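You operate a simulated robot arm through the tools that you are given. There is no shell and no other tool. Be economical: measure what you need, move in short steps, check, and stop when the job is done.

You run a simulated robot arm. Do the job below in one go: nothing can be reset, and whatever is moved stays where it is left.

## Task
Take the green gauge on the bench and put it away on the top of the grey bench. Put the pot labelled "lids" from the bench on the shelf under the bench and the pot marked "WAX" in the yellow tub. The order is free. Set down upright: green gauge, pot.

It is judged by the outcome, as a careful person would: the job done as asked, and still so three seconds after it is handed in. It fails if anything else is knocked over, pushed out of place, dropped, spilled or broken. Lids that push on must go on centred and level and be pressed home; caps that screw on are set level and turned clockwise until they are tight.

## Robot
A 7-joint arm with a three-finger gripper on a trunk, on a base that drives. Base frame: it is fixed to the floor where the robot stands at the start and does not move with it; the origin is under the middle of the robot, x ahead of it, y to its left, z up; the surface under the hand at the start is at about z = 0.86. Lengths are in m, angles in rad, forces in N, time in s.
With the tool pointing down near the work surface it reaches from about 0.14 to 0.88 m from the robot's upright axis, wherever it stands. Its first joint turns from -2.897 to 2.897 rad. Places, roughly: shelf under the bench [0.6, -0.3, 0.2]; top of the grey bench [0.5, 1.8, 0.9]. Payload 2.94 kg.
The tool frame sits at the grasp point between the pads (the TCP): z along the fingers, y along the line on which they close. The tips reach 0.03 m beyond it. Largest opening 0.132 m; the body of the gripper starts 0.107 m behind the TCP.
Orientation is told as [roll, pitch, yaw] about the base's x, y, z axes, in that order, counted from this pose: with the fingers straight down and closing along the base's y, the tool's x points along the base's -x, its y along +y and its z along -z.

## Interface
- The arm moves only by the tool apply_moves. Its argument "moves" is a list of rows, each a list of 3 entries, a list of its own where there are three numbers: the gripper command, from -1 (fully open) to 1 (shut), values between in proportion, then the shift along the base's x, y, z in m, then the turn, a rotation vector about the base's x, y, z in rad. In form: [[jaw, [dx, dy, dz], [rx, ry, rz]], ...]. A call has 1 to 10 rows; each row is the pose to reach, as a shift and turn from the pose commanded when the call began. Each row takes 0.2 s and may step no farther than 0.05 m and 0.15 rad from the row before; otherwise, or with a gripper value out of range, the whole call is refused. Where a pose cannot be reached the arm comes as near as it can. A force on the tool above 40 N (or 10 N above the force at the start of the call, whichever is more), or a blocked arm, ends the call early, and 0.2 s more pass. The fingers move at their own pace and stop on an object; they squeeze with about 31 N. The grip force told is the motor's: it shows also when the fingers shut on nothing. Time passes only in rows, and 0.2 s behind the last, so rows that repeat a pose let the fingers close. The reply holds the time, the measured pose of the TCP, the force on the tool along the base axes, the opening and the grip force, in the units named above and with some noise, with the torque about the TCP (base axes, N m) and any sound that the robot's microphone picked up.
- Cameras (640 x 400 px; columns grow to the right, rows downward): "scene" is now at [0.0402, 0.1857, 1.7336]; the picture's right is [-0.07, -1.00, 0.00], its down [-0.84, 0.06, -0.54] and it looks along [0.54, -0.04, -0.84] (base axes); focal length 215 px, centre (320, 200). "wrist" rides on the gripper at [0.072, 0.003, -0.144] in the tool frame; the picture's right is [-0.04, 1.00, 0.00], its down [-0.88, -0.04, -0.48] and it looks along [-0.48, -0.02, 0.88] (tool axes); focal length 256 px, centre (320, 200). There is no depth. A picture from a camera that has moved, and an enlarged one, comes with that camera's place and axes in the base frame and with its lens.
- camera(camera): a new picture of that camera. No time passes.
- lift_body(by): slides the trunk up (or, below 0, down) by that many m; the arm and the scene camera ride with it, the base frame stays. It gives what a move gives, with no picture.
- roll_base(legs): drives the robot by 1 to 6 legs, each [ahead, left, turn to the left] in m, m and rad, along the robot's own axes; the way and the turn of a leg run together, so that a leg with both is an arc; at most 1.5 m and 3.142 rad a leg. The arm and the cameras ride along, it lands a little off, and it stops where it bumps. It gives what a move gives.
- turn_head(pan, tilt): turns the head with the scene camera to pan (to the left, within 2.496 rad either way) and tilt (down, from -0.506 to 1.204), counted from straight ahead of the robot. It gives what a move gives.
- close_up(camera, box): a new picture of the part [left, top, right, bottom] of that camera's present view, enlarged. No time passes.
- finish_job(): hands the job in; it is judged then, once.

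Work in short steps. Places have to be worked out from the pictures, the camera data and where the tool is seen: move nearer, look again, correct. Check each grasp and each placing, and mend what went wrong. You have 165 turns and 108 pictures in all, those below and enlarged ones among them. Open the gripper and draw the arm clear of the work before you hand the job in, unless the task says otherwise; then end with one line.

The tools are called by a JSON object that holds its "op" and its "data". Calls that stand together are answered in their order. apply_moves: Moves the arm, as the interface text tells. Its arguments: {"type":"object","properties":{"moves":{"type":"array","items":{"type":"array"}}},"required":["moves"]} The other tools are called the same way: lift_body (by) slides the trunk up or down; roll_base (legs) drives the base; turn_head (pan, tilt) turns the head that bears the scene camera; camera (camera) takes a picture; close_up (camera, box) takes an enlarged picture of a part of a camera's view; finish_job () hands the job in.

At the start:

```text
time: 0.0
eef_pos: [0.4164, -0.2707, 1.1599]
ee_rot: [0.001, 0.002, -0.001]
ft_force: [-0.5, -0.4, -0.2]
wrist_torque: [-0.02, 0.01, -0.02]
gripper_width: 0.1321
grip_force: 0.0
trunk travel left (down, up): [-0.25, 0.29]
robot x, y, heading: [0.001, -0.0023, 0.001]
head pan, tilt: [-0.072, 0.995]
```

scene: 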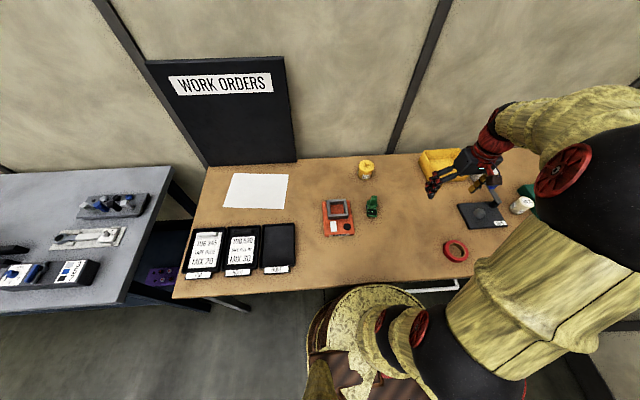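
wrist: 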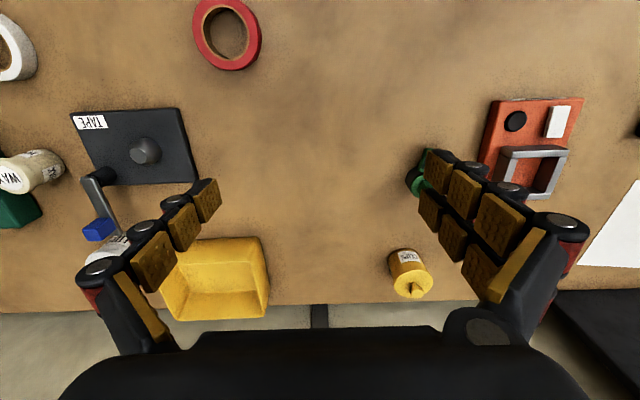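

The wrist picture shows a WAX pot at left, something labelled beside the yellow tub, a yellow pot and a green object. I enlarge those parts to read the labels.

{"op": "close_up", "data": {"camera": "wrist", "box": [0, 80, 280, 330]}}

{"op": "close_up", "data": {"camera": "scene", "box": [310, 140, 560, 290]}}

{"op": "close_up", "data": {"camera": "wrist", "box": [370, 80, 610, 310]}}

```text
1.60 times, centred on (140, 205) of wrist
camera zoom: at [0.3444, -0.2678, 1.3036], right [0.04, 1.0, 0.0], down [0.88, -0.04, 0.48], along [0.48, -0.02, -0.88], focal length 410 px, centre (608, 192)
```

zoom: 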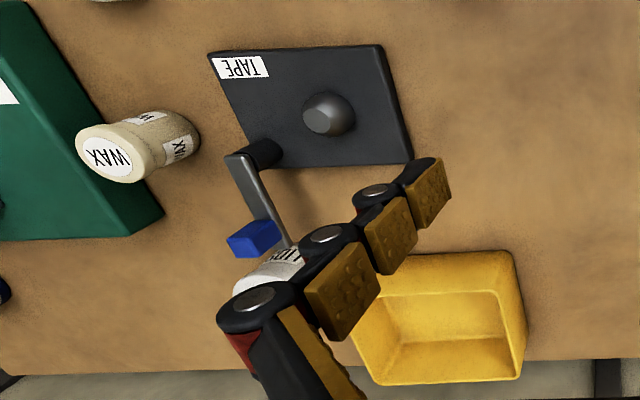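

```text
2.56 times, centred on (435, 215) of scene
camera zoom: at [0.0402, 0.1857, 1.7336], right [-0.07, -1.0, 0.0], down [-0.84, 0.06, -0.54], along [0.54, -0.04, -0.84], focal length 549 px, centre (26, 162)
```

zoom: 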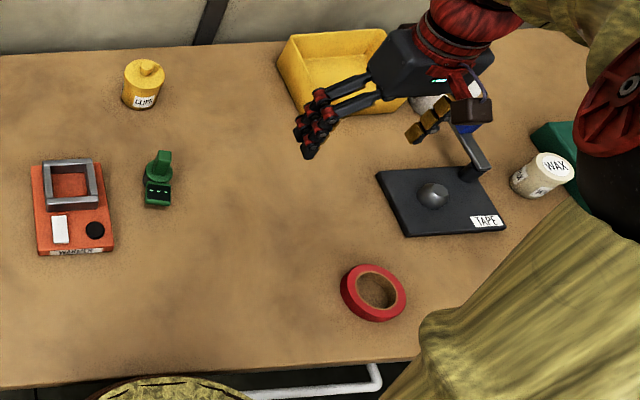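

```text
1.74 times, centred on (490, 195) of wrist
camera zoom: at [0.3444, -0.2678, 1.3036], right [0.04, 1.0, 0.0], down [0.88, -0.04, 0.48], along [0.48, -0.02, -0.88], focal length 445 px, centre (24, 209)
```

zoom: 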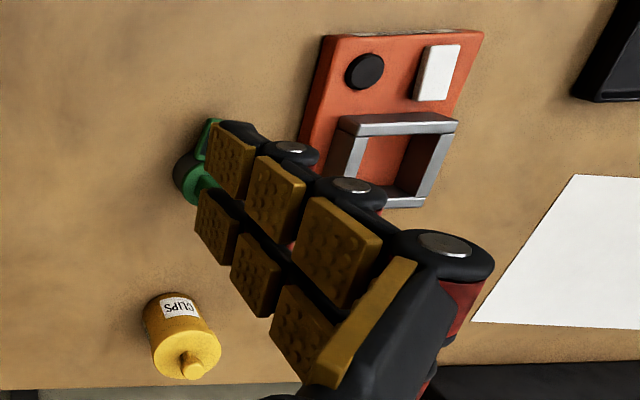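

I see WAX at about (0.50, -0.76) and LIDS partly hidden near (0.65, -0.70). I survey to the right and left with the head.

{"op": "turn_head", "data": {"pan": 1.2, "tilt": 0.75}}

{"op": "camera", "data": {"camera": "scene"}}

{"op": "turn_head", "data": {"pan": -0.9, "tilt": 0.85}}

{"op": "camera", "data": {"camera": "scene"}}

```text
time: 1.4
eef_pos: [0.4169, -0.272, 1.1593]
ee_rot: [0.0, 0.002, 0.0]
ft_force: [-0.5, 0.5, 1.1]
wrist_torque: [0.03, 0.03, 0.0]
gripper_width: 0.1319
grip_force: 0.0
trunk travel left (down, up): [-0.25, 0.29]
robot x, y, heading: [0.0024, -0.0012, -0.003]
head pan, tilt: [1.201, 0.75]
```

```text
102 pictures are left
camera scene: at [0.0004, 0.2679, 1.7524], right [0.93, -0.36, 0.0], down [-0.25, -0.64, -0.73], along [0.26, 0.68, -0.68], focal length 215 px, centre (320, 200)
```

scene: 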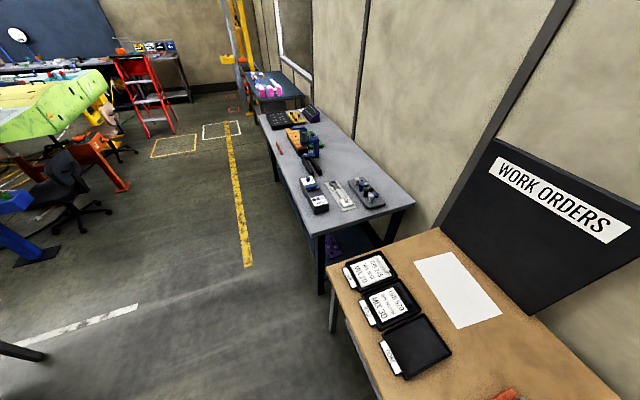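

```text
time: 3.5
eef_pos: [0.4166, -0.2725, 1.1599]
ee_rot: [0.001, -0.002, 0.0]
ft_force: [-0.7, 0.2, 1.0]
wrist_torque: [0.0, 0.03, -0.01]
gripper_width: 0.1318
grip_force: 0.1
trunk travel left (down, up): [-0.25, 0.29]
robot x, y, heading: [0.0002, -0.0012, -0.004]
head pan, tilt: [-0.901, 0.85]
```

```text
101 pictures are left
camera scene: at [0.019, 0.1294, 1.7444], right [-0.78, -0.62, 0.0], down [-0.47, 0.59, -0.66], along [0.41, -0.52, -0.75], focal length 215 px, centre (320, 200)
```

scene: 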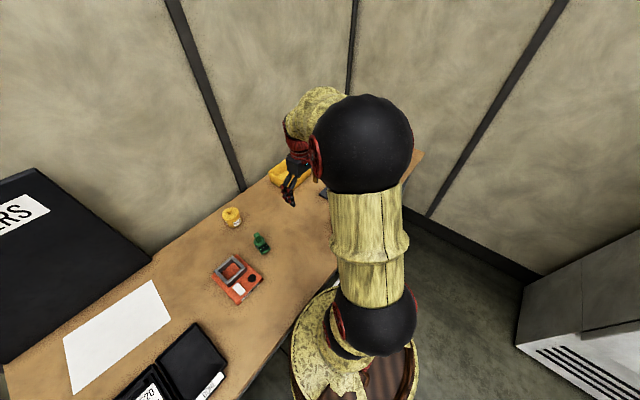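

Right side: bench runs to about y≈-1, cabinet behind-right near (-0.9,-0.9). I look down at the bench front and shelf area before driving.

{"op": "turn_head", "data": {"pan": -0.1, "tilt": 1.2}}

{"op": "camera", "data": {"camera": "scene"}}

```text
time: 4.6
eef_pos: [0.4152, -0.2729, 1.1583]
ee_rot: [0.001, -0.001, 0.001]
ft_force: [0.5, 0.2, -1.5]
wrist_torque: [0.01, 0.0, 0.02]
gripper_width: 0.1321
grip_force: 0.1
trunk travel left (down, up): [-0.25, 0.29]
robot x, y, heading: [-0.0003, -0.0011, 0.002]
head pan, tilt: [-0.099, 1.201]
```

```text
100 pictures are left
camera scene: at [0.0261, 0.185, 1.7207], right [-0.1, -0.99, 0.0], down [-0.93, 0.09, -0.36], along [0.36, -0.04, -0.93], focal length 215 px, centre (320, 200)
```

scene: 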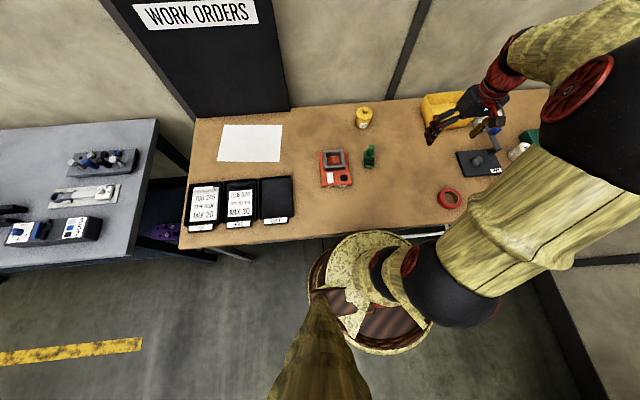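

Before backing away to view the shelf, I check behind the robot.

{"op": "turn_head", "data": {"pan": 2.45, "tilt": 0.8}}

{"op": "camera", "data": {"camera": "scene"}}

{"op": "turn_head", "data": {"pan": -2.3, "tilt": 0.8}}

{"op": "camera", "data": {"camera": "scene"}}

```text
time: 6.9
eef_pos: [0.4172, -0.2713, 1.1597]
ee_rot: [0.001, 0.0, 0.0]
ft_force: [-0.7, -0.1, -0.1]
wrist_torque: [-0.02, 0.01, 0.01]
gripper_width: 0.1323
grip_force: 0.0
trunk travel left (down, up): [-0.25, 0.29]
robot x, y, heading: [0.0024, -0.003, 0.003]
head pan, tilt: [2.45, 0.799]
```

```text
99 pictures are left
camera scene: at [-0.0917, 0.2421, 1.7484], right [0.64, 0.77, 0.0], down [0.55, -0.46, -0.7], along [-0.54, 0.44, -0.72], focal length 215 px, centre (320, 200)
```

scene: 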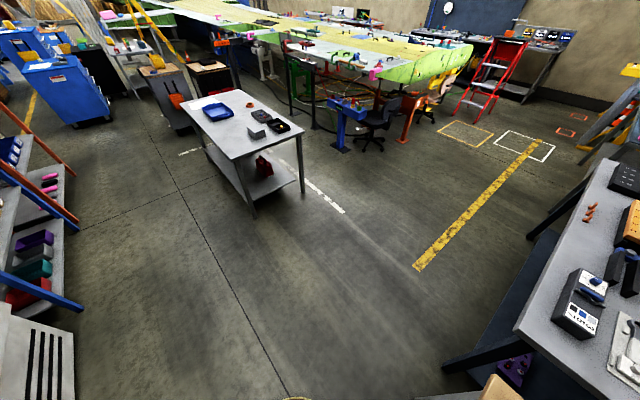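

```text
time: 10.7
eef_pos: [0.4162, -0.2722, 1.1596]
ee_rot: [-0.001, 0.0, 0.0]
ft_force: [0.5, 0.1, -0.3]
wrist_torque: [0.0, -0.04, -0.01]
gripper_width: 0.132
grip_force: 0.1
trunk travel left (down, up): [-0.25, 0.29]
robot x, y, heading: [0.0, -0.0018, 0.002]
head pan, tilt: [-2.3, 0.799]
```

```text
98 pictures are left
camera scene: at [-0.0834, 0.1305, 1.7484], right [-0.75, 0.67, 0.0], down [0.48, 0.53, -0.7], along [-0.46, -0.52, -0.72], focal length 215 px, centre (320, 200)
```

scene: 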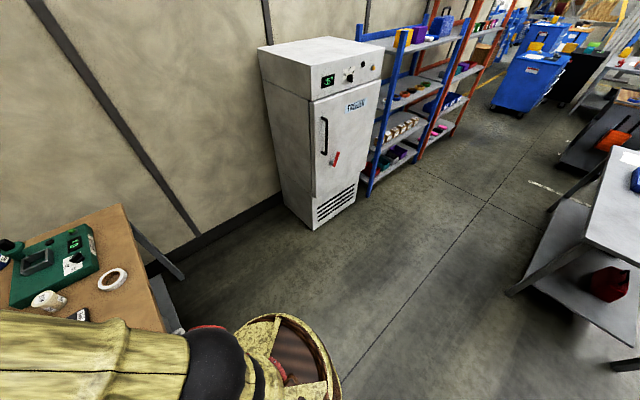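

Plenty of floor behind. I back up 0.7 m and look at the bench and the shelf below.

{"op": "roll_base", "data": {"legs": [[-0.75, -0.25, 0]]}}

{"op": "turn_head", "data": {"pan": 0.15, "tilt": 0.75}}

{"op": "camera", "data": {"camera": "scene"}}

{"op": "turn_head", "data": {"pan": -0.6, "tilt": 0.75}}

{"op": "camera", "data": {"camera": "scene"}}

```text
time: 14.9
eef_pos: [-0.3352, -0.518, 1.1601]
ee_rot: [0.0, 0.0, -0.001]
ft_force: [-0.6, 0.6, 1.1]
wrist_torque: [0.0, 0.0, 0.0]
gripper_width: 0.1321
grip_force: 0.1
trunk travel left (down, up): [-0.25, 0.29]
robot x, y, heading: [-0.7491, -0.2435, -0.001]
head pan, tilt: [-2.3, 0.799]
```

```text
time: 17.1
eef_pos: [-0.3343, -0.5179, 1.1597]
ee_rot: [0.0, 0.001, -0.002]
ft_force: [0.9, 0.1, -0.4]
wrist_torque: [0.01, -0.02, 0.0]
gripper_width: 0.1319
grip_force: 0.0
trunk travel left (down, up): [-0.25, 0.29]
robot x, y, heading: [-0.7494, -0.2432, -0.002]
head pan, tilt: [0.15, 0.75]
```

```text
97 pictures are left
camera scene: at [-0.6976, -0.0424, 1.7524], right [0.15, -0.99, 0.0], down [-0.67, -0.1, -0.73], along [0.72, 0.11, -0.68], focal length 215 px, centre (320, 200)
```

scene: 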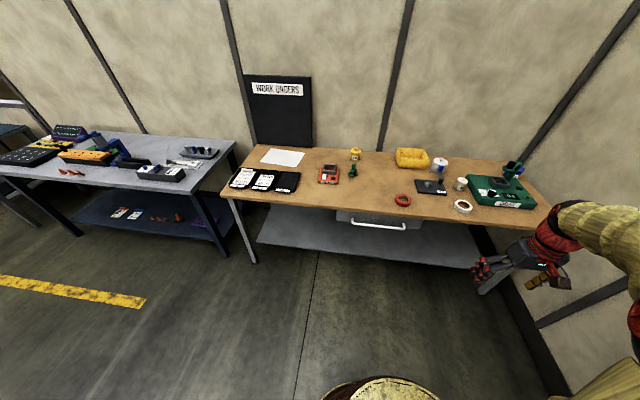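

```text
time: 18.2
eef_pos: [-0.3354, -0.5181, 1.1599]
ee_rot: [0.0, 0.0, -0.002]
ft_force: [0.6, 0.8, -0.1]
wrist_torque: [0.01, 0.0, 0.0]
gripper_width: 0.1318
grip_force: 0.1
trunk travel left (down, up): [-0.25, 0.29]
robot x, y, heading: [-0.7499, -0.2458, -0.002]
head pan, tilt: [-0.6, 0.75]
```

```text
96 pictures are left
camera scene: at [-0.7113, -0.1015, 1.7524], right [-0.57, -0.82, 0.0], down [-0.56, 0.39, -0.73], along [0.6, -0.41, -0.68], focal length 215 px, centre (320, 200)
```

scene: 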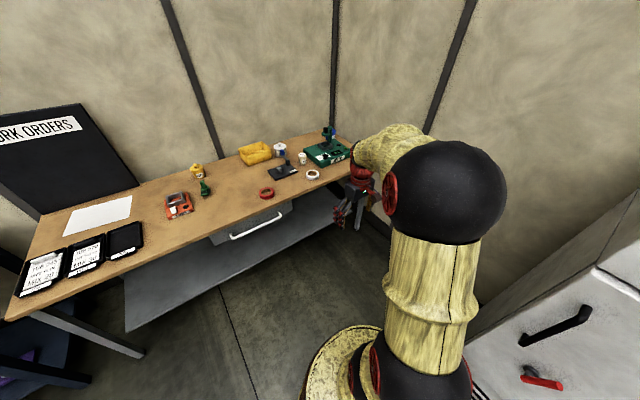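

A drawer with a white handle hangs under the top; the shelf runs below. I take enlarged looks.

{"op": "turn_head", "data": {"pan": 0.0, "tilt": 0.7}}

{"op": "close_up", "data": {"camera": "scene", "box": [300, 130, 520, 270]}}

{"op": "close_up", "data": {"camera": "scene", "box": [180, 150, 460, 290]}}

```text
time: 19.2
eef_pos: [-0.334, -0.5176, 1.1603]
ee_rot: [0.0, 0.001, -0.001]
ft_force: [0.0, -0.6, -0.3]
wrist_torque: [0.06, 0.0, 0.0]
gripper_width: 0.1317
grip_force: 0.1
trunk travel left (down, up): [-0.25, 0.29]
robot x, y, heading: [-0.7492, -0.244, -0.003]
head pan, tilt: [0.0, 0.7]
```

```text
2.86 times, centred on (410, 200) of scene
camera zoom: at [-0.6946, -0.0549, 1.7566], right [0.0, -1.0, 0.0], down [-0.64, 0.0, -0.76], along [0.76, 0.0, -0.64], focal length 613 px, centre (63, 200)
```

zoom: 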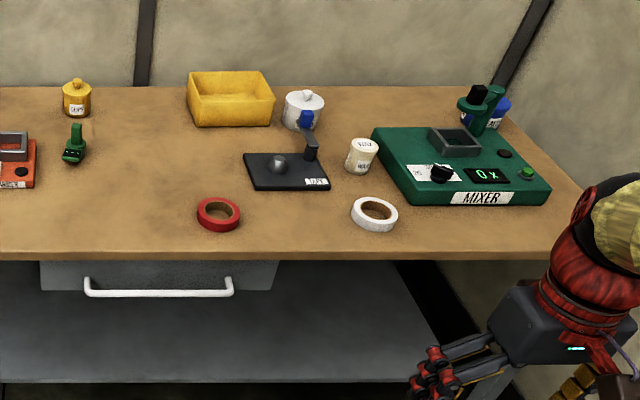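

```text
2.29 times, centred on (320, 220) of scene
camera zoom: at [-0.6946, -0.0549, 1.7566], right [0.0, -1.0, 0.0], down [-0.64, 0.0, -0.76], along [0.76, 0.0, -0.64], focal length 490 px, centre (320, 154)
```

zoom: 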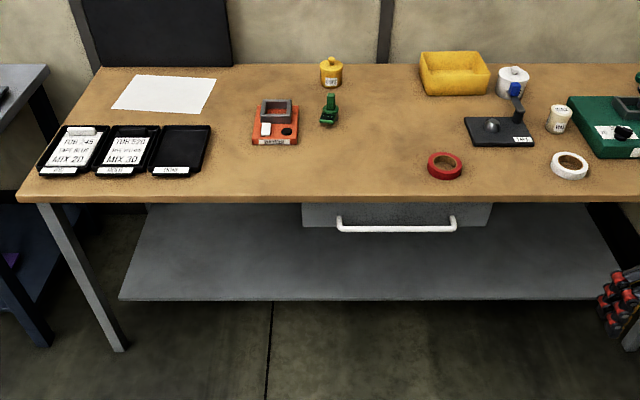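

Scene worked out: WAX ≈(0.51,-0.775), LIDS ≈(0.70,-0.69), tub x 0.67–0.83, y −0.41…−0.61, rim z≈0.95; gauge ≈(0.52,−0.08); shelf front edge x≈0.33. I drive in front of the right part of the bench.

{"op": "roll_base", "data": {"legs": [[0.0, -0.25, 0], [0.7, 0, 0]]}}

{"op": "turn_head", "data": {"pan": -0.1, "tilt": 0.9}}

{"op": "camera", "data": {"camera": "scene"}}

{"op": "camera", "data": {"camera": "wrist"}}

```text
time: 24.4
eef_pos: [0.35, -0.7689, 1.1606]
ee_rot: [0.0, 0.001, -0.004]
ft_force: [-0.2, 0.7, -0.2]
wrist_torque: [0.01, -0.01, -0.01]
gripper_width: 0.1321
grip_force: 0.0
trunk travel left (down, up): [-0.25, 0.29]
robot x, y, heading: [-0.0643, -0.4924, 0.001]
head pan, tilt: [0.0, 0.7]
```

```text
time: 25.1
eef_pos: [0.351, -0.7686, 1.1593]
ee_rot: [0.001, 0.001, -0.002]
ft_force: [0.2, -0.3, 1.2]
wrist_torque: [0.0, 0.03, -0.01]
gripper_width: 0.1322
grip_force: 0.2
trunk travel left (down, up): [-0.25, 0.29]
robot x, y, heading: [-0.0612, -0.4968, -0.006]
head pan, tilt: [-0.099, 0.901]
```

```text
93 pictures are left
camera scene: at [-0.0193, -0.3128, 1.7405], right [-0.1, -0.99, 0.0], down [-0.78, 0.08, -0.62], along [0.62, -0.06, -0.78], focal length 215 px, centre (320, 200)
```

scene: 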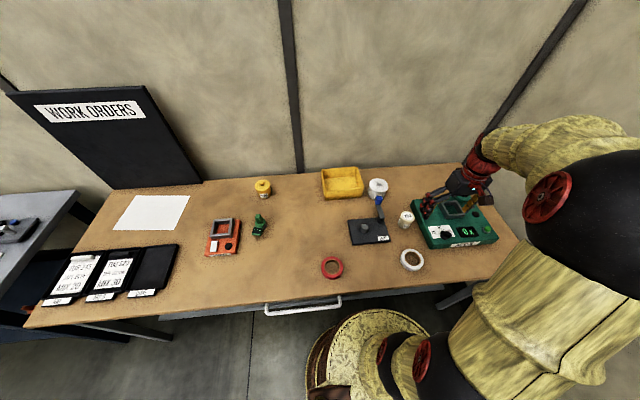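

```text
92 pictures are left
camera wrist: at [0.2778, -0.7649, 1.3036], right [0.05, 1.0, 0.0], down [0.88, -0.04, 0.48], along [0.47, -0.02, -0.88], focal length 256 px, centre (320, 200)
```

wrist: 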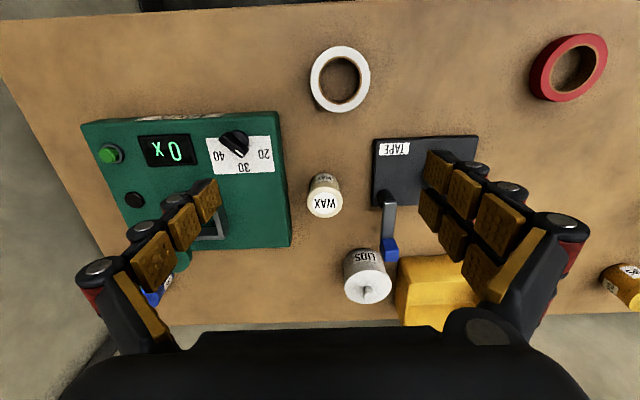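

Labels confirmed: WAX top centre ≈(0.49,−0.77), LIDS ≈(0.68,−0.69). The mixer is close beside WAX, so I grip along x: turn the tool 90° while moving above the pot.

{"op": "apply_moves", "data": {"moves": [[-0.5, [0.014, 0, 0], [0, 0, -0.15]], [-0.5, [0.028, 0, 0], [0, 0, -0.3]], [-0.5, [0.042, 0, 0], [0, 0, -0.45]], [-0.5, [0.056, 0, 0], [0, 0, -0.6]], [-0.5, [0.07, 0, 0], [0, 0, -0.75]], [-0.5, [0.084, 0, 0], [0, 0, -0.9]], [-0.5, [0.098, 0, 0], [0, 0, -1.05]], [-0.5, [0.112, 0, 0], [0, 0, -1.2]], [-0.5, [0.126, 0, 0], [0, 0, -1.35]], [-0.5, [0.139, 0, 0], [0, 0, -1.5]]]}}

{"op": "camera", "data": {"camera": "wrist"}}

```text
time: 27.3
eef_pos: [0.4893, -0.7705, 1.1581]
ee_rot: [-0.001, 0.001, -1.506]
ft_force: [-0.8, 0.0, 0.0]
wrist_torque: [0.01, 0.06, 0.01]
gripper_width: 0.0991
grip_force: 0.0
trunk travel left (down, up): [-0.25, 0.29]
robot x, y, heading: [-0.0657, -0.4951, -0.003]
head pan, tilt: [-0.099, 0.901]
```

```text
91 pictures are left
camera wrist: at [0.4876, -0.6975, 1.3028], right [1.0, 0.02, 0.0], down [0.02, -0.88, 0.48], along [0.01, -0.48, -0.88], focal length 256 px, centre (320, 200)
```

wrist: 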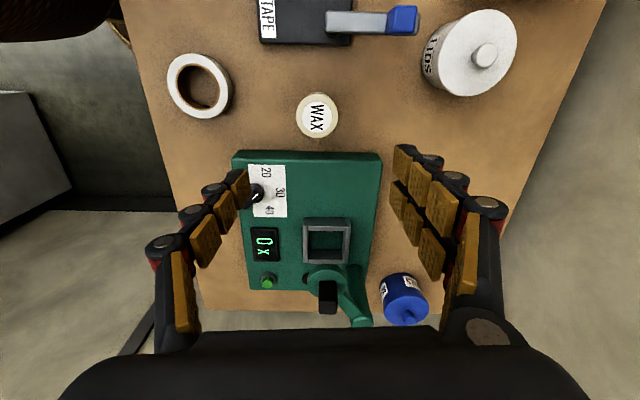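

The pot is right under the TCP. I lower to z≈0.90 with the jaws ~0.1 open.

{"op": "apply_moves", "data": {"moves": [[-0.5, [-0.001, 0, -0.045], [0, 0, 0]], [-0.5, [-0.002, 0, -0.09], [0, 0, 0]], [-0.5, [-0.004, 0, -0.135], [0, 0, 0]], [-0.5, [-0.004, 0, -0.18], [0, 0, 0]]]}}

{"op": "camera", "data": {"camera": "wrist"}}

```text
time: 28.3
eef_pos: [0.4856, -0.7678, 0.9795]
ee_rot: [0.001, 0.0, -1.505]
ft_force: [0.8, 0.0, -0.2]
wrist_torque: [0.01, 0.03, -0.02]
gripper_width: 0.099
grip_force: 0.0
trunk travel left (down, up): [-0.25, 0.29]
robot x, y, heading: [-0.0631, -0.5007, -0.0]
head pan, tilt: [-0.099, 0.901]
```

```text
90 pictures are left
camera wrist: at [0.4842, -0.6967, 1.123], right [1.0, 0.02, 0.0], down [0.02, -0.88, 0.48], along [0.01, -0.48, -0.88], focal length 256 px, centre (320, 200)
```

wrist: 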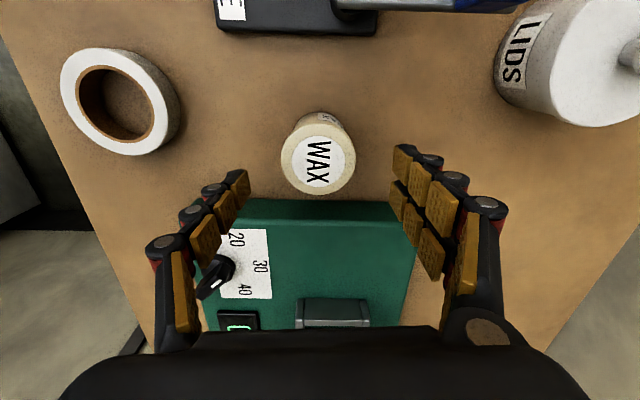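

Two-view triangulation gives the pot top at z≈0.935, centre (0.485,−0.767): well centred. Descend and close.

{"op": "apply_moves", "data": {"moves": [[-0.5, [0, 0, -0.04], [0, 0, 0]], [-0.5, [0, 0, -0.07], [0, 0, 0]], [-0.5, [0, 0, -0.082], [0, 0, 0]], [0.4, [0, 0, -0.082], [0, 0, 0]], [0.4, [0, 0, -0.082], [0, 0, 0]], [0.4, [0, 0, -0.082], [0, 0, 0]], [0.4, [0, 0, -0.082], [0, 0, 0]]]}}

{"op": "camera", "data": {"camera": "wrist"}}

```text
time: 29.9
eef_pos: [0.4862, -0.7692, 0.8979]
ee_rot: [0.001, 0.0, -1.504]
ft_force: [-1.0, -0.5, 1.6]
wrist_torque: [0.02, 0.03, -0.03]
gripper_width: 0.0561
grip_force: 24.2
trunk travel left (down, up): [-0.25, 0.29]
robot x, y, heading: [-0.0665, -0.495, -0.005]
head pan, tilt: [-0.099, 0.901]
```

```text
89 pictures are left
camera wrist: at [0.4844, -0.6962, 1.042], right [1.0, 0.02, 0.0], down [0.02, -0.88, 0.48], along [0.01, -0.48, -0.88], focal length 256 px, centre (320, 200)
```

wrist: 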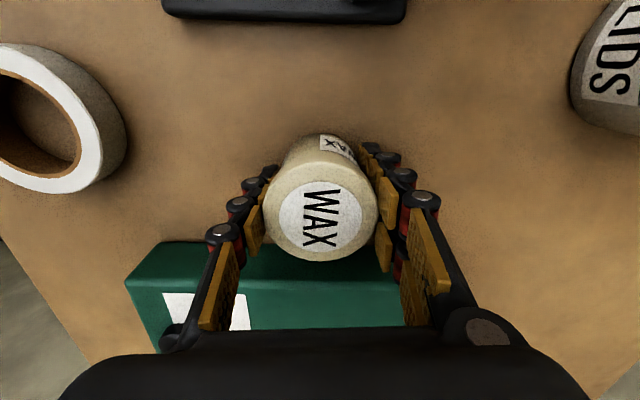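

Gripped at 0.056 wide. Lift straight up and look at the tub.

{"op": "apply_moves", "data": {"moves": [[1, [0, 0, 0.02], [0, 0, 0]], [1, [0, 0, 0.06], [0, 0, 0]], [1, [0, 0, 0.11], [0, 0, 0]], [1, [0, 0, 0.16], [0, 0, 0]], [1, [0, 0, 0.2], [0, 0, 0]]]}}

{"op": "close_up", "data": {"camera": "scene", "box": [220, 140, 540, 300]}}

```text
time: 31.1
eef_pos: [0.4853, -0.769, 1.0965]
ee_rot: [0.0, 0.001, -1.505]
ft_force: [0.1, 0.5, -2.2]
wrist_torque: [0.05, -0.02, 0.01]
gripper_width: 0.0559
grip_force: 30.8
trunk travel left (down, up): [-0.25, 0.29]
robot x, y, heading: [-0.061, -0.4963, -0.003]
head pan, tilt: [-0.099, 0.901]
```

```text
2.00 times, centred on (380, 220) of scene
camera zoom: at [-0.0195, -0.3128, 1.7405], right [-0.1, -0.99, 0.0], down [-0.78, 0.08, -0.62], along [0.62, -0.06, -0.78], focal length 429 px, centre (200, 160)
```

zoom: 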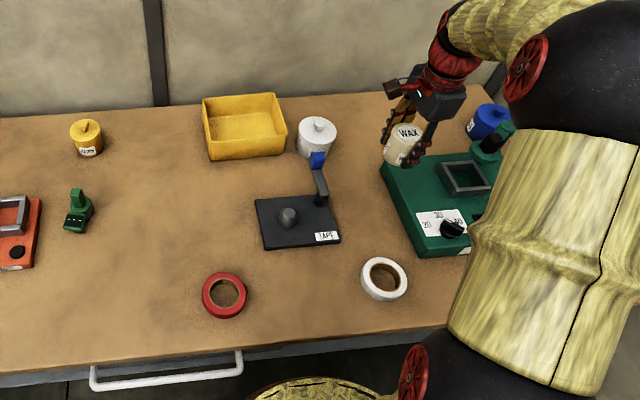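

Tub rim works out to x 0.685–0.82, y −0.40…−0.60, centre ≈(0.753,−0.50). I swing over it while turning the tool back so the fingers open along its long side.

{"op": "apply_moves", "data": {"moves": [[1, [0.027, 0.027, 0.003], [0, 0, 0.15]], [1, [0.054, 0.054, 0.006], [0, 0, 0.3]], [1, [0.081, 0.081, 0.009], [0, 0, 0.45]], [1, [0.107, 0.107, 0.012], [0, 0, 0.6]], [1, [0.134, 0.134, 0.015], [0, 0, 0.75]], [1, [0.161, 0.161, 0.015], [0, 0, 0.9]], [1, [0.188, 0.188, 0.015], [0, 0, 1.05]], [1, [0.214, 0.214, 0.015], [0, 0, 1.2]], [1, [0.241, 0.241, 0.015], [0, 0, 1.35]], [1, [0.267, 0.267, 0.015], [0, 0, 1.5]]]}}

{"op": "camera", "data": {"camera": "wrist"}}

{"op": "close_up", "data": {"camera": "scene", "box": [240, 120, 440, 245]}}

```text
time: 33.3
eef_pos: [0.7535, -0.5022, 1.1111]
ee_rot: [-0.001, 0.003, -0.004]
ft_force: [-0.1, 0.4, -1.9]
wrist_torque: [0.0, 0.03, 0.01]
gripper_width: 0.0555
grip_force: 31.1
trunk travel left (down, up): [-0.25, 0.29]
robot x, y, heading: [-0.0622, -0.4942, -0.008]
head pan, tilt: [-0.099, 0.901]
```

```text
87 pictures are left
camera wrist: at [0.683, -0.4978, 1.2551], right [0.04, 1.0, 0.0], down [0.88, -0.04, 0.47], along [0.47, -0.02, -0.88], focal length 256 px, centre (320, 200)
```

wrist: 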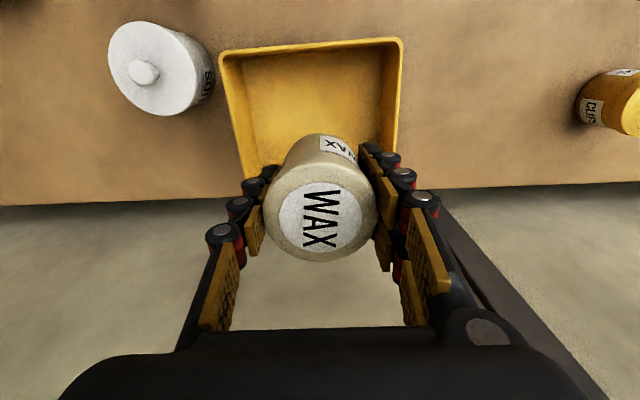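

```text
3.20 times, centred on (340, 182) of scene
camera zoom: at [-0.018, -0.3124, 1.7403], right [-0.1, -0.99, 0.0], down [-0.78, 0.08, -0.62], along [0.62, -0.06, -0.78], focal length 687 px, centre (256, 256)
```

zoom: 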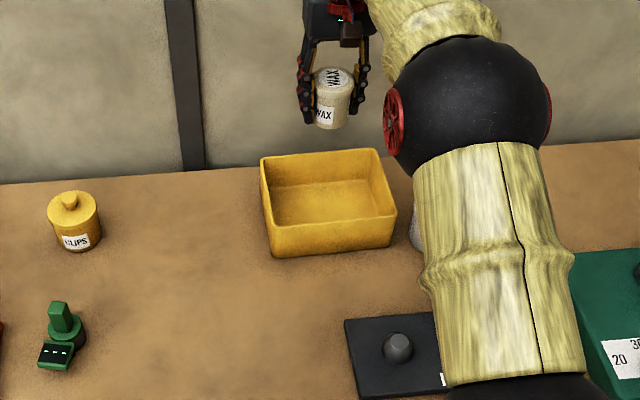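

Tub centre refined to ≈(0.745,−0.50). I lower the pot into it to just above the floor.

{"op": "apply_moves", "data": {"moves": [[1, [-0.008, 0.001, -0.04], [0, 0, 0]], [1, [-0.008, 0.001, -0.08], [0, 0, 0]], [1, [-0.008, 0.001, -0.12], [0, 0, 0]], [1, [-0.008, 0.001, -0.16], [0, 0, 0]], [1, [-0.008, 0.001, -0.19], [0, 0, 0]], [1, [-0.008, 0.001, -0.197], [0, 0, 0]]]}}

{"op": "close_up", "data": {"camera": "scene", "box": [240, 120, 440, 245]}}

```text
time: 34.7
eef_pos: [0.7433, -0.5009, 0.9152]
ee_rot: [0.0, -0.002, -0.004]
ft_force: [-0.3, 0.2, -0.6]
wrist_torque: [0.0, 0.01, -0.03]
gripper_width: 0.0559
grip_force: 30.8
trunk travel left (down, up): [-0.25, 0.29]
robot x, y, heading: [-0.0638, -0.4952, -0.003]
head pan, tilt: [-0.099, 0.901]
```

```text
3.20 times, centred on (340, 182) of scene
camera zoom: at [-0.0186, -0.3127, 1.7404], right [-0.1, -0.99, 0.0], down [-0.78, 0.08, -0.62], along [0.62, -0.06, -0.78], focal length 687 px, centre (256, 256)
```

zoom: 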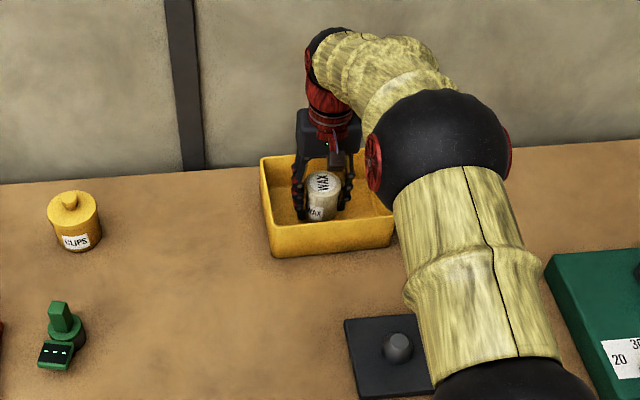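

Still hanging (force near the carried weight). I lower a few mm at a time until the floor takes it.

{"op": "apply_moves", "data": {"moves": [[1, [0, 0, -0.003], [0, 0, 0]], [1, [0, 0, -0.006], [0, 0, 0]]]}}

{"op": "apply_moves", "data": {"moves": [[1, [0, 0, -0.002], [0, 0, 0]], [1, [0, 0, -0.004], [0, 0, 0]]]}}

```text
time: 35.3
eef_pos: [0.7432, -0.5, 0.9101]
ee_rot: [0.0, 0.0, -0.003]
ft_force: [0.0, 0.1, -1.1]
wrist_torque: [-0.01, 0.0, -0.02]
gripper_width: 0.0557
grip_force: 30.4
trunk travel left (down, up): [-0.25, 0.29]
robot x, y, heading: [-0.0666, -0.4943, -0.006]
head pan, tilt: [-0.099, 0.901]
```

```text
time: 35.9
eef_pos: [0.7448, -0.5001, 0.9056]
ee_rot: [-0.002, 0.003, -0.002]
ft_force: [-0.5, 0.7, -1.1]
wrist_torque: [0.0, -0.02, 0.03]
gripper_width: 0.0556
grip_force: 31.1
trunk travel left (down, up): [-0.25, 0.29]
robot x, y, heading: [-0.0664, -0.4962, -0.006]
head pan, tilt: [-0.099, 0.901]
```

{"op": "apply_moves", "data": {"moves": [[1, [0, 0, -0.002], [0, 0, 0]], [1, [0, 0, -0.003], [0, 0, 0]]]}}

```text
time: 36.5
eef_pos: [0.7435, -0.5008, 0.9039]
ee_rot: [-0.001, 0.001, -0.003]
ft_force: [-0.3, 0.1, 5.0]
wrist_torque: [0.02, 0.17, -0.01]
gripper_width: 0.0556
grip_force: 30.9
trunk travel left (down, up): [-0.25, 0.29]
robot x, y, heading: [-0.0664, -0.4959, -0.004]
head pan, tilt: [-0.099, 0.901]
```

Contact with the tub floor (5 N up). I open partway and rise out.

{"op": "apply_moves", "data": {"moves": [[-0.2, [0, 0, 0], [0, 0, 0]], [-0.2, [0, 0, 0], [0, 0, 0]], [-0.2, [0, 0, 0.0], [0, 0, 0]], [-0.2, [0, 0, 0.03], [0, 0, 0]], [-0.2, [0, 0, 0.07], [0, 0, 0]], [-0.2, [0, 0, 0.12], [0, 0, 0]], [-0.2, [0, 0, 0.17], [0, 0, 0]], [-0.2, [-0.02, 0, 0.21], [0, 0, 0]], [-0.2, [-0.06, -0.02, 0.22], [0, 0, 0]], [-0.2, [-0.1, -0.05, 0.22], [0, 0, 0]]]}}

{"op": "camera", "data": {"camera": "wrist"}}

```text
time: 38.7
eef_pos: [0.644, -0.5489, 1.1229]
ee_rot: [0.0, -0.002, -0.004]
ft_force: [0.7, 0.0, -0.5]
wrist_torque: [0.02, -0.03, 0.01]
gripper_width: 0.0792
grip_force: 0.0
trunk travel left (down, up): [-0.25, 0.29]
robot x, y, heading: [-0.064, -0.4958, -0.004]
head pan, tilt: [-0.099, 0.901]
```

```text
84 pictures are left
camera wrist: at [0.5706, -0.5444, 1.2676], right [0.05, 1.0, 0.0], down [0.88, -0.04, 0.48], along [0.48, -0.02, -0.88], focal length 256 px, centre (320, 200)
```

wrist: 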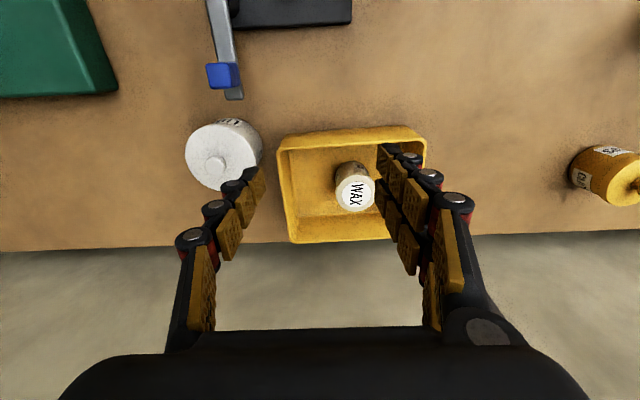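

WAX stands upright in the tub. LIDS centre ≈(0.67,−0.68), with the lever in front and the tub beside it; a grip axis at yaw −1.05 clears both. Move over it.

{"op": "apply_moves", "data": {"moves": [[-0.6, [0.004, -0.018, 0], [0, 0, -0.15]], [-1, [0.008, -0.036, 0], [0, 0, -0.3]], [-1, [0.012, -0.054, 0], [0, 0, -0.45]], [-1, [0.016, -0.072, 0], [0, 0, -0.6]], [-1, [0.02, -0.09, 0], [0, 0, -0.75]], [-1, [0.024, -0.11, 0], [0, 0, -0.9]], [-1, [0.027, -0.131, 0], [0, 0, -1.04]]]}}

{"op": "camera", "data": {"camera": "wrist"}}

```text
time: 40.3
eef_pos: [0.6736, -0.6819, 1.1225]
ee_rot: [-0.002, 0.002, -1.046]
ft_force: [0.3, 0.3, 0.0]
wrist_torque: [0.04, -0.02, 0.03]
gripper_width: 0.1322
grip_force: 0.0
trunk travel left (down, up): [-0.25, 0.29]
robot x, y, heading: [-0.0655, -0.4948, -0.002]
head pan, tilt: [-0.099, 0.901]
```

```text
83 pictures are left
camera wrist: at [0.6389, -0.6168, 1.2662], right [0.89, 0.46, 0.0], down [0.41, -0.78, 0.48], along [0.22, -0.42, -0.88], focal length 256 px, centre (320, 200)
```

wrist: 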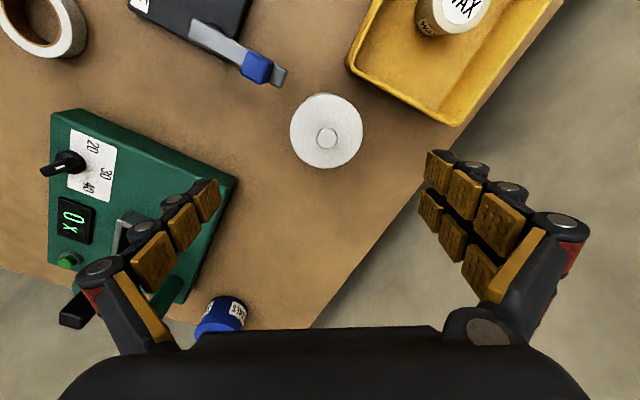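

Lid centre ≈(0.679,−0.678). Adjust slightly and descend partway, then check.

{"op": "apply_moves", "data": {"moves": [[-1, [0.003, 0.002, -0.04], [0, 0, 0]], [-1, [0.005, 0.004, -0.08], [0, 0, 0]], [-1, [0.005, 0.004, -0.11], [0, 0, 0]]]}}

{"op": "camera", "data": {"camera": "wrist"}}

```text
time: 41.1
eef_pos: [0.6779, -0.6767, 1.0126]
ee_rot: [0.0, 0.002, -1.044]
ft_force: [0.2, -0.2, -0.1]
wrist_torque: [-0.01, 0.03, 0.02]
gripper_width: 0.1321
grip_force: 0.1
trunk travel left (down, up): [-0.25, 0.29]
robot x, y, heading: [-0.0655, -0.4954, -0.004]
head pan, tilt: [-0.099, 0.901]
```

```text
82 pictures are left
camera wrist: at [0.6442, -0.612, 1.1564], right [0.89, 0.47, 0.0], down [0.41, -0.78, 0.48], along [0.22, -0.42, -0.88], focal length 256 px, centre (320, 200)
```

wrist: 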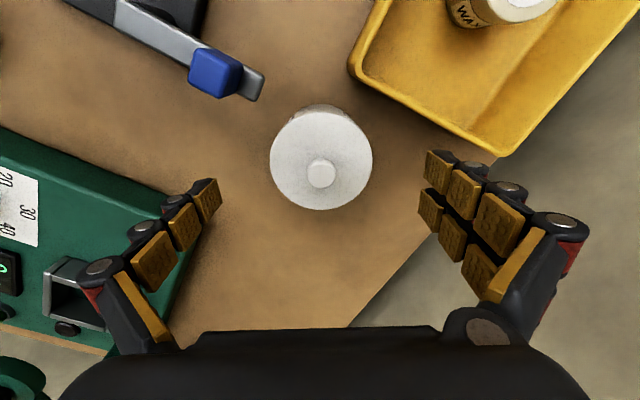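

Centred; lid top at z≈0.955. Descend to z≈0.90 and close.

{"op": "apply_moves", "data": {"moves": [[-1, [0, 0, -0.045], [0, 0, 0]], [-1, [0, 0, -0.085], [0, 0, 0]], [-1, [0, 0, -0.112], [0, 0, 0]], [0.2, [0, 0, -0.112], [0, 0, 0]], [0.2, [0, 0, -0.112], [0, 0, 0]], [0.2, [0, 0, -0.112], [0, 0, 0]], [0.2, [0, 0, -0.112], [0, 0, 0]], [0.2, [0, 0, -0.112], [0, 0, 0]]]}}

{"op": "camera", "data": {"camera": "wrist"}}

```text
time: 42.9
eef_pos: [0.6754, -0.6766, 0.9024]
ee_rot: [0.0, 0.0, -1.043]
ft_force: [1.1, 1.2, 5.1]
wrist_torque: [-0.06, -0.06, 0.07]
gripper_width: 0.0907
grip_force: 30.7
trunk travel left (down, up): [-0.25, 0.29]
robot x, y, heading: [-0.0651, -0.4966, -0.003]
head pan, tilt: [-0.099, 0.901]
```

```text
81 pictures are left
camera wrist: at [0.6421, -0.6121, 1.0453], right [0.89, 0.47, 0.0], down [0.41, -0.78, 0.48], along [0.22, -0.42, -0.88], focal length 256 px, centre (320, 200)
```

wrist: 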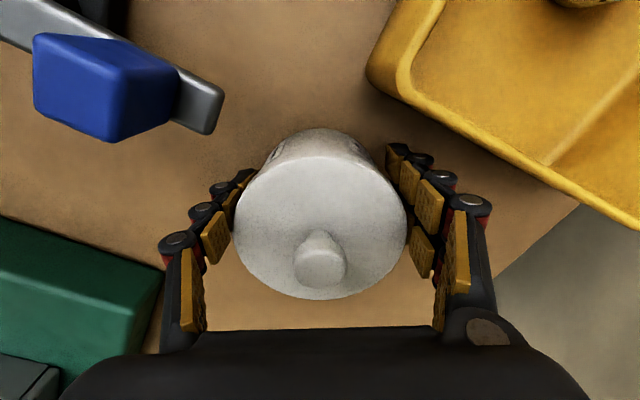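

Held at 0.091 wide. Lift clear.

{"op": "apply_moves", "data": {"moves": [[1, [0, 0, 0.02], [0, 0, 0]], [1, [0, 0, 0.06], [0, 0, 0]], [1, [0, 0, 0.11], [0, 0, 0]], [1, [0, 0, 0.16], [0, 0, 0]], [1, [0, 0, 0.2], [0, 0, 0]]]}}

{"op": "camera", "data": {"camera": "scene"}}

```text
time: 44.1
eef_pos: [0.6745, -0.6779, 1.1005]
ee_rot: [-0.003, 0.001, -1.044]
ft_force: [-0.7, -0.6, -3.4]
wrist_torque: [0.0, 0.0, 0.01]
gripper_width: 0.0905
grip_force: 30.9
trunk travel left (down, up): [-0.25, 0.29]
robot x, y, heading: [-0.0634, -0.4941, -0.001]
head pan, tilt: [-0.099, 0.901]
heard: snap
```

```text
80 pictures are left
camera scene: at [-0.0194, -0.3127, 1.7405], right [-0.1, -0.99, 0.0], down [-0.78, 0.08, -0.62], along [0.62, -0.06, -0.78], focal length 215 px, centre (320, 200)
```

scene: 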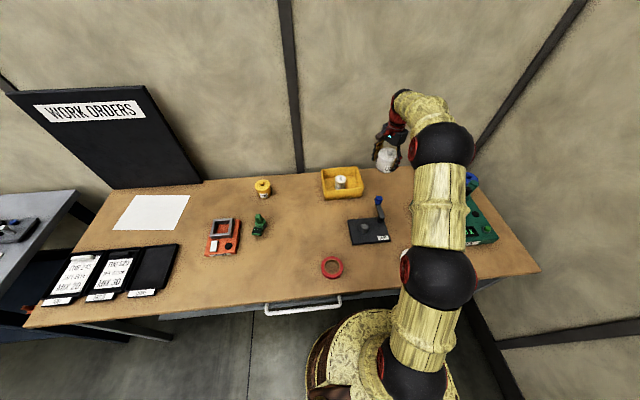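

A "snap" was heard, so I inspect the held pot and its surroundings closely.

{"op": "close_up", "data": {"camera": "scene", "box": [310, 120, 480, 260]}}

{"op": "camera", "data": {"camera": "wrist"}}

```text
2.86 times, centred on (395, 190) of scene
camera zoom: at [-0.0194, -0.3127, 1.7405], right [-0.1, -0.99, 0.0], down [-0.78, 0.08, -0.62], along [0.62, -0.06, -0.78], focal length 613 px, centre (106, 229)
```

zoom: 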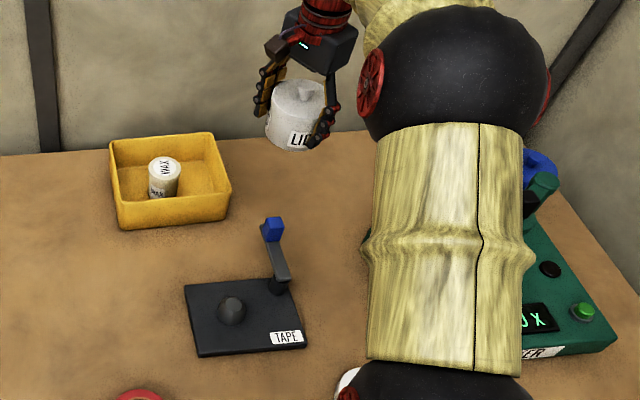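

```text
78 pictures are left
camera wrist: at [0.6416, -0.6128, 1.2455], right [0.89, 0.47, 0.0], down [0.41, -0.78, 0.47], along [0.22, -0.42, -0.88], focal length 256 px, centre (320, 200)
```

wrist: 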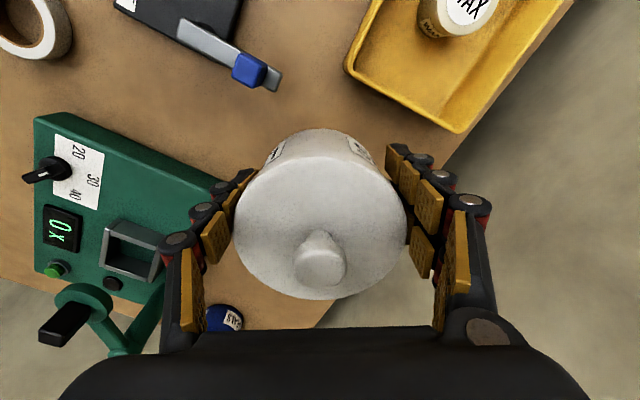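

Lid is on, and pots, tub and dispenser look unmoved; I'll recheck later. I carry LIDS to the free spot near (0.40,−0.22), turning the tool straight, to re-grasp it at a tilt for the shelf.

{"op": "apply_moves", "data": {"moves": [[1, [-0.02, 0.035, 0], [0, 0, 0.1]], [1, [-0.04, 0.07, 0], [0, 0, 0.2]], [1, [-0.06, 0.105, 0], [0, 0, 0.3]], [1, [-0.08, 0.14, 0], [0, 0, 0.4]], [1, [-0.1, 0.175, 0], [0, 0, 0.5]], [1, [-0.12, 0.21, 0], [0, 0, 0.6]], [1, [-0.14, 0.245, 0], [0, 0, 0.7]], [1, [-0.16, 0.28, 0], [0, 0, 0.8]], [1, [-0.18, 0.315, 0], [0, 0, 0.9]], [1, [-0.2, 0.35, 0], [0, 0, 1.04]]]}}

{"op": "apply_moves", "data": {"moves": [[1, [-0.02, 0.035, 0], [0, 0, 0]], [1, [-0.04, 0.07, -0.02], [0, 0, 0]], [1, [-0.06, 0.1, -0.05], [0, 0, 0]], [1, [-0.065, 0.11, -0.09], [0, 0, 0]]]}}

{"op": "camera", "data": {"camera": "scene"}}

{"op": "camera", "data": {"camera": "wrist"}}

```text
time: 46.3
eef_pos: [0.4769, -0.328, 1.1002]
ee_rot: [-0.001, -0.001, -0.002]
ft_force: [-0.5, 0.0, -2.2]
wrist_torque: [0.0, 0.05, -0.01]
gripper_width: 0.0907
grip_force: 31.4
trunk travel left (down, up): [-0.25, 0.29]
robot x, y, heading: [-0.0698, -0.4925, -0.008]
head pan, tilt: [-0.099, 0.901]
```

```text
time: 47.3
eef_pos: [0.4122, -0.2182, 1.01]
ee_rot: [0.002, -0.001, -0.005]
ft_force: [0.5, 0.6, -0.8]
wrist_torque: [-0.01, 0.01, -0.01]
gripper_width: 0.0906
grip_force: 30.8
trunk travel left (down, up): [-0.25, 0.29]
robot x, y, heading: [-0.0666, -0.4944, 0.0]
head pan, tilt: [-0.099, 0.901]
```

```text
77 pictures are left
camera scene: at [-0.019, -0.3119, 1.7403], right [-0.1, -0.99, 0.0], down [-0.78, 0.08, -0.62], along [0.62, -0.06, -0.78], focal length 215 px, centre (320, 200)
```

scene: 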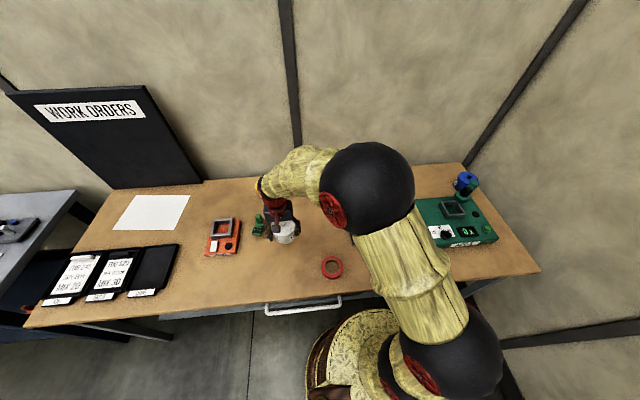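

```text
76 pictures are left
camera wrist: at [0.3402, -0.2135, 1.154], right [0.05, 1.0, 0.0], down [0.88, -0.04, 0.48], along [0.48, -0.02, -0.88], focal length 256 px, centre (320, 200)
```

wrist: 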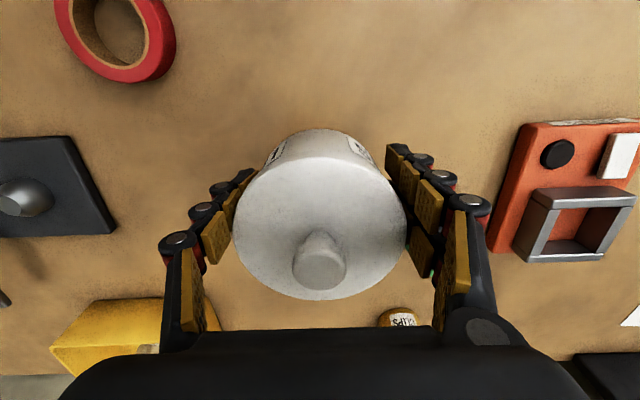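

Spot is clear. Lower the pot to the bench.

{"op": "apply_moves", "data": {"moves": [[1, [0, 0, -0.04], [0, 0, 0]], [1, [0, 0, -0.08], [0, 0, 0]], [1, [0, 0, -0.1], [0, 0, 0]], [1, [0, 0, -0.104], [0, 0, 0]]]}}

{"op": "apply_moves", "data": {"moves": [[1, [0, 0, -0.002], [0, 0, 0]], [1, [0, 0, -0.0035], [0, 0, 0]]]}}

```text
time: 48.3
eef_pos: [0.4105, -0.2165, 0.9062]
ee_rot: [0.0, -0.001, -0.002]
ft_force: [-0.3, -0.2, -1.8]
wrist_torque: [0.01, 0.04, -0.02]
gripper_width: 0.0903
grip_force: 30.8
trunk travel left (down, up): [-0.25, 0.29]
robot x, y, heading: [-0.0647, -0.4992, -0.005]
head pan, tilt: [-0.099, 0.901]
```

```text
time: 48.9
eef_pos: [0.4107, -0.2165, 0.9023]
ee_rot: [0.0, -0.001, -0.004]
ft_force: [0.6, 0.6, -1.7]
wrist_torque: [0.01, 0.03, -0.02]
gripper_width: 0.0907
grip_force: 31.0
trunk travel left (down, up): [-0.25, 0.29]
robot x, y, heading: [-0.0654, -0.4965, -0.0]
head pan, tilt: [-0.099, 0.901]
```

{"op": "apply_moves", "data": {"moves": [[1, [0, 0, -0.002], [0, 0, 0]], [1, [0, 0, -0.003], [0, 0, 0]]]}}

```text
time: 49.5
eef_pos: [0.4105, -0.2176, 0.9016]
ee_rot: [0.001, -0.003, -0.005]
ft_force: [-2.4, 0.1, 9.7]
wrist_torque: [-0.17, 0.08, -0.01]
gripper_width: 0.0906
grip_force: 31.3
trunk travel left (down, up): [-0.25, 0.29]
robot x, y, heading: [-0.0669, -0.4932, -0.005]
head pan, tilt: [-0.099, 0.901]
```

On the bench (9.7 N). I open wide and tilt the tool about the grasp point so the hand comes from the front.

{"op": "apply_moves", "data": {"moves": [[-1, [0, 0, 0.001], [0, 0, 0]], [-1, [0, 0, 0.003], [0, 0, 0]], [-1, [0, 0, 0.003], [0, 0, 0]], [-1, [0, 0, 0.003], [0, 0, 0]], [-1, [0, 0, 0.003], [0, -0.14, 0]], [-1, [0, 0, 0.003], [0, -0.28, 0]], [-1, [0, 0, 0.003], [0, -0.42, 0]]]}}

{"op": "apply_moves", "data": {"moves": [[-1, [0, 0, 0], [0, -0.14, 0]], [-1, [0, 0, 0], [0, -0.28, 0]], [-1, [0, 0, 0], [0, -0.42, 0]], [-1, [0, 0, 0], [0, -0.5, 0]]]}}

{"op": "camera", "data": {"camera": "wrist"}}

{"op": "camera", "data": {"camera": "scene"}}

```text
time: 51.1
eef_pos: [0.4109, -0.2164, 0.9036]
ee_rot: [0.003, -0.424, -0.006]
ft_force: [0.9, 1.1, -0.6]
wrist_torque: [-0.04, 0.04, -0.01]
gripper_width: 0.1321
grip_force: 0.1
trunk travel left (down, up): [-0.25, 0.29]
robot x, y, heading: [-0.0638, -0.5, -0.003]
head pan, tilt: [-0.099, 0.901]
heard: snap
```

```text
time: 52.1
eef_pos: [0.4114, -0.2174, 0.903]
ee_rot: [0.005, -0.922, -0.006]
ft_force: [-0.2, 0.2, 0.7]
wrist_torque: [0.0, 0.0, 0.04]
gripper_width: 0.1319
grip_force: 0.0
trunk travel left (down, up): [-0.25, 0.29]
robot x, y, heading: [-0.0671, -0.4942, -0.003]
head pan, tilt: [-0.099, 0.901]
```

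```text
75 pictures are left
camera wrist: at [0.253, -0.2138, 0.9332], right [0.03, 1.0, 0.04], down [0.15, -0.04, 0.99], along [0.99, -0.02, -0.15], focal length 256 px, centre (320, 200)
```

wrist: 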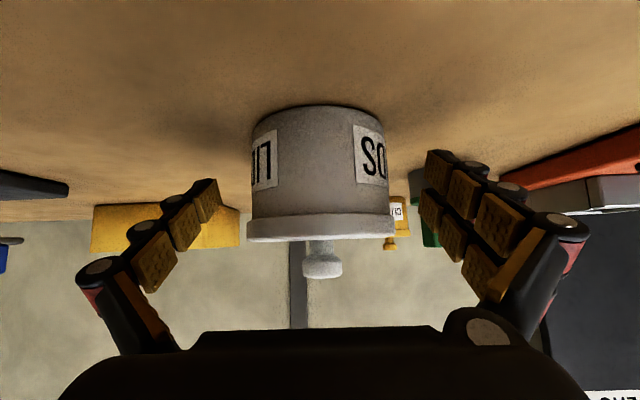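

```text
74 pictures are left
camera scene: at [-0.0193, -0.3123, 1.7404], right [-0.1, -0.99, 0.0], down [-0.78, 0.08, -0.62], along [0.62, -0.06, -0.78], focal length 215 px, centre (320, 200)
```

scene: 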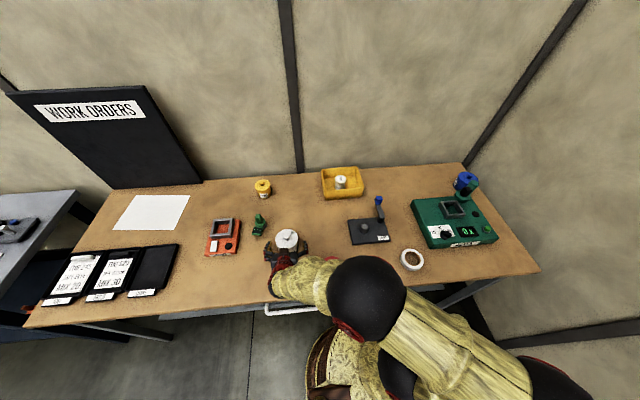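

The tilt works and the pot stands between the fingers. Close and lift a little.

{"op": "apply_moves", "data": {"moves": [[0.4, [0, 0, 0], [0, 0, 0]], [0.4, [0, 0, 0], [0, 0, 0]], [0.4, [0, 0, 0], [0, 0, 0]], [0.6, [0, 0, 0], [0, 0, 0]], [1, [0, 0, 0.0], [0, 0, 0]], [1, [0, 0, 0.02], [0, 0, 0]], [1, [0, 0, 0.06], [0, 0, 0]]]}}

{"op": "camera", "data": {"camera": "wrist"}}

```text
time: 53.7
eef_pos: [0.4104, -0.2193, 0.9637]
ee_rot: [0.005, -0.92, -0.006]
ft_force: [-0.7, -0.1, -1.3]
wrist_torque: [-0.01, -0.05, 0.06]
gripper_width: 0.0869
grip_force: 30.8
trunk travel left (down, up): [-0.25, 0.29]
robot x, y, heading: [-0.0675, -0.4979, -0.01]
head pan, tilt: [-0.099, 0.901]
heard: snap
```

```text
73 pictures are left
camera wrist: at [0.2516, -0.2151, 0.9936], right [0.03, 1.0, 0.04], down [0.15, -0.04, 0.99], along [0.99, -0.02, -0.16], focal length 256 px, centre (320, 200)
```

wrist: 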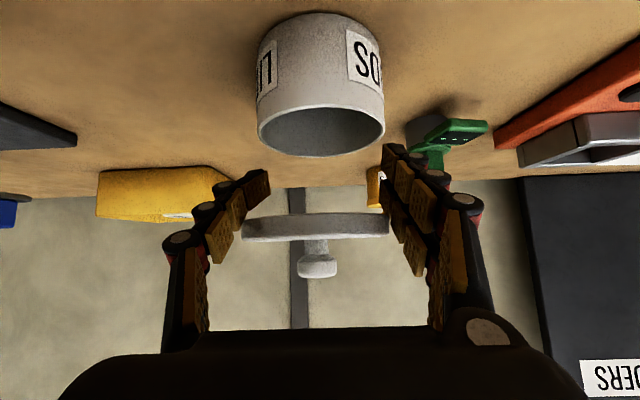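

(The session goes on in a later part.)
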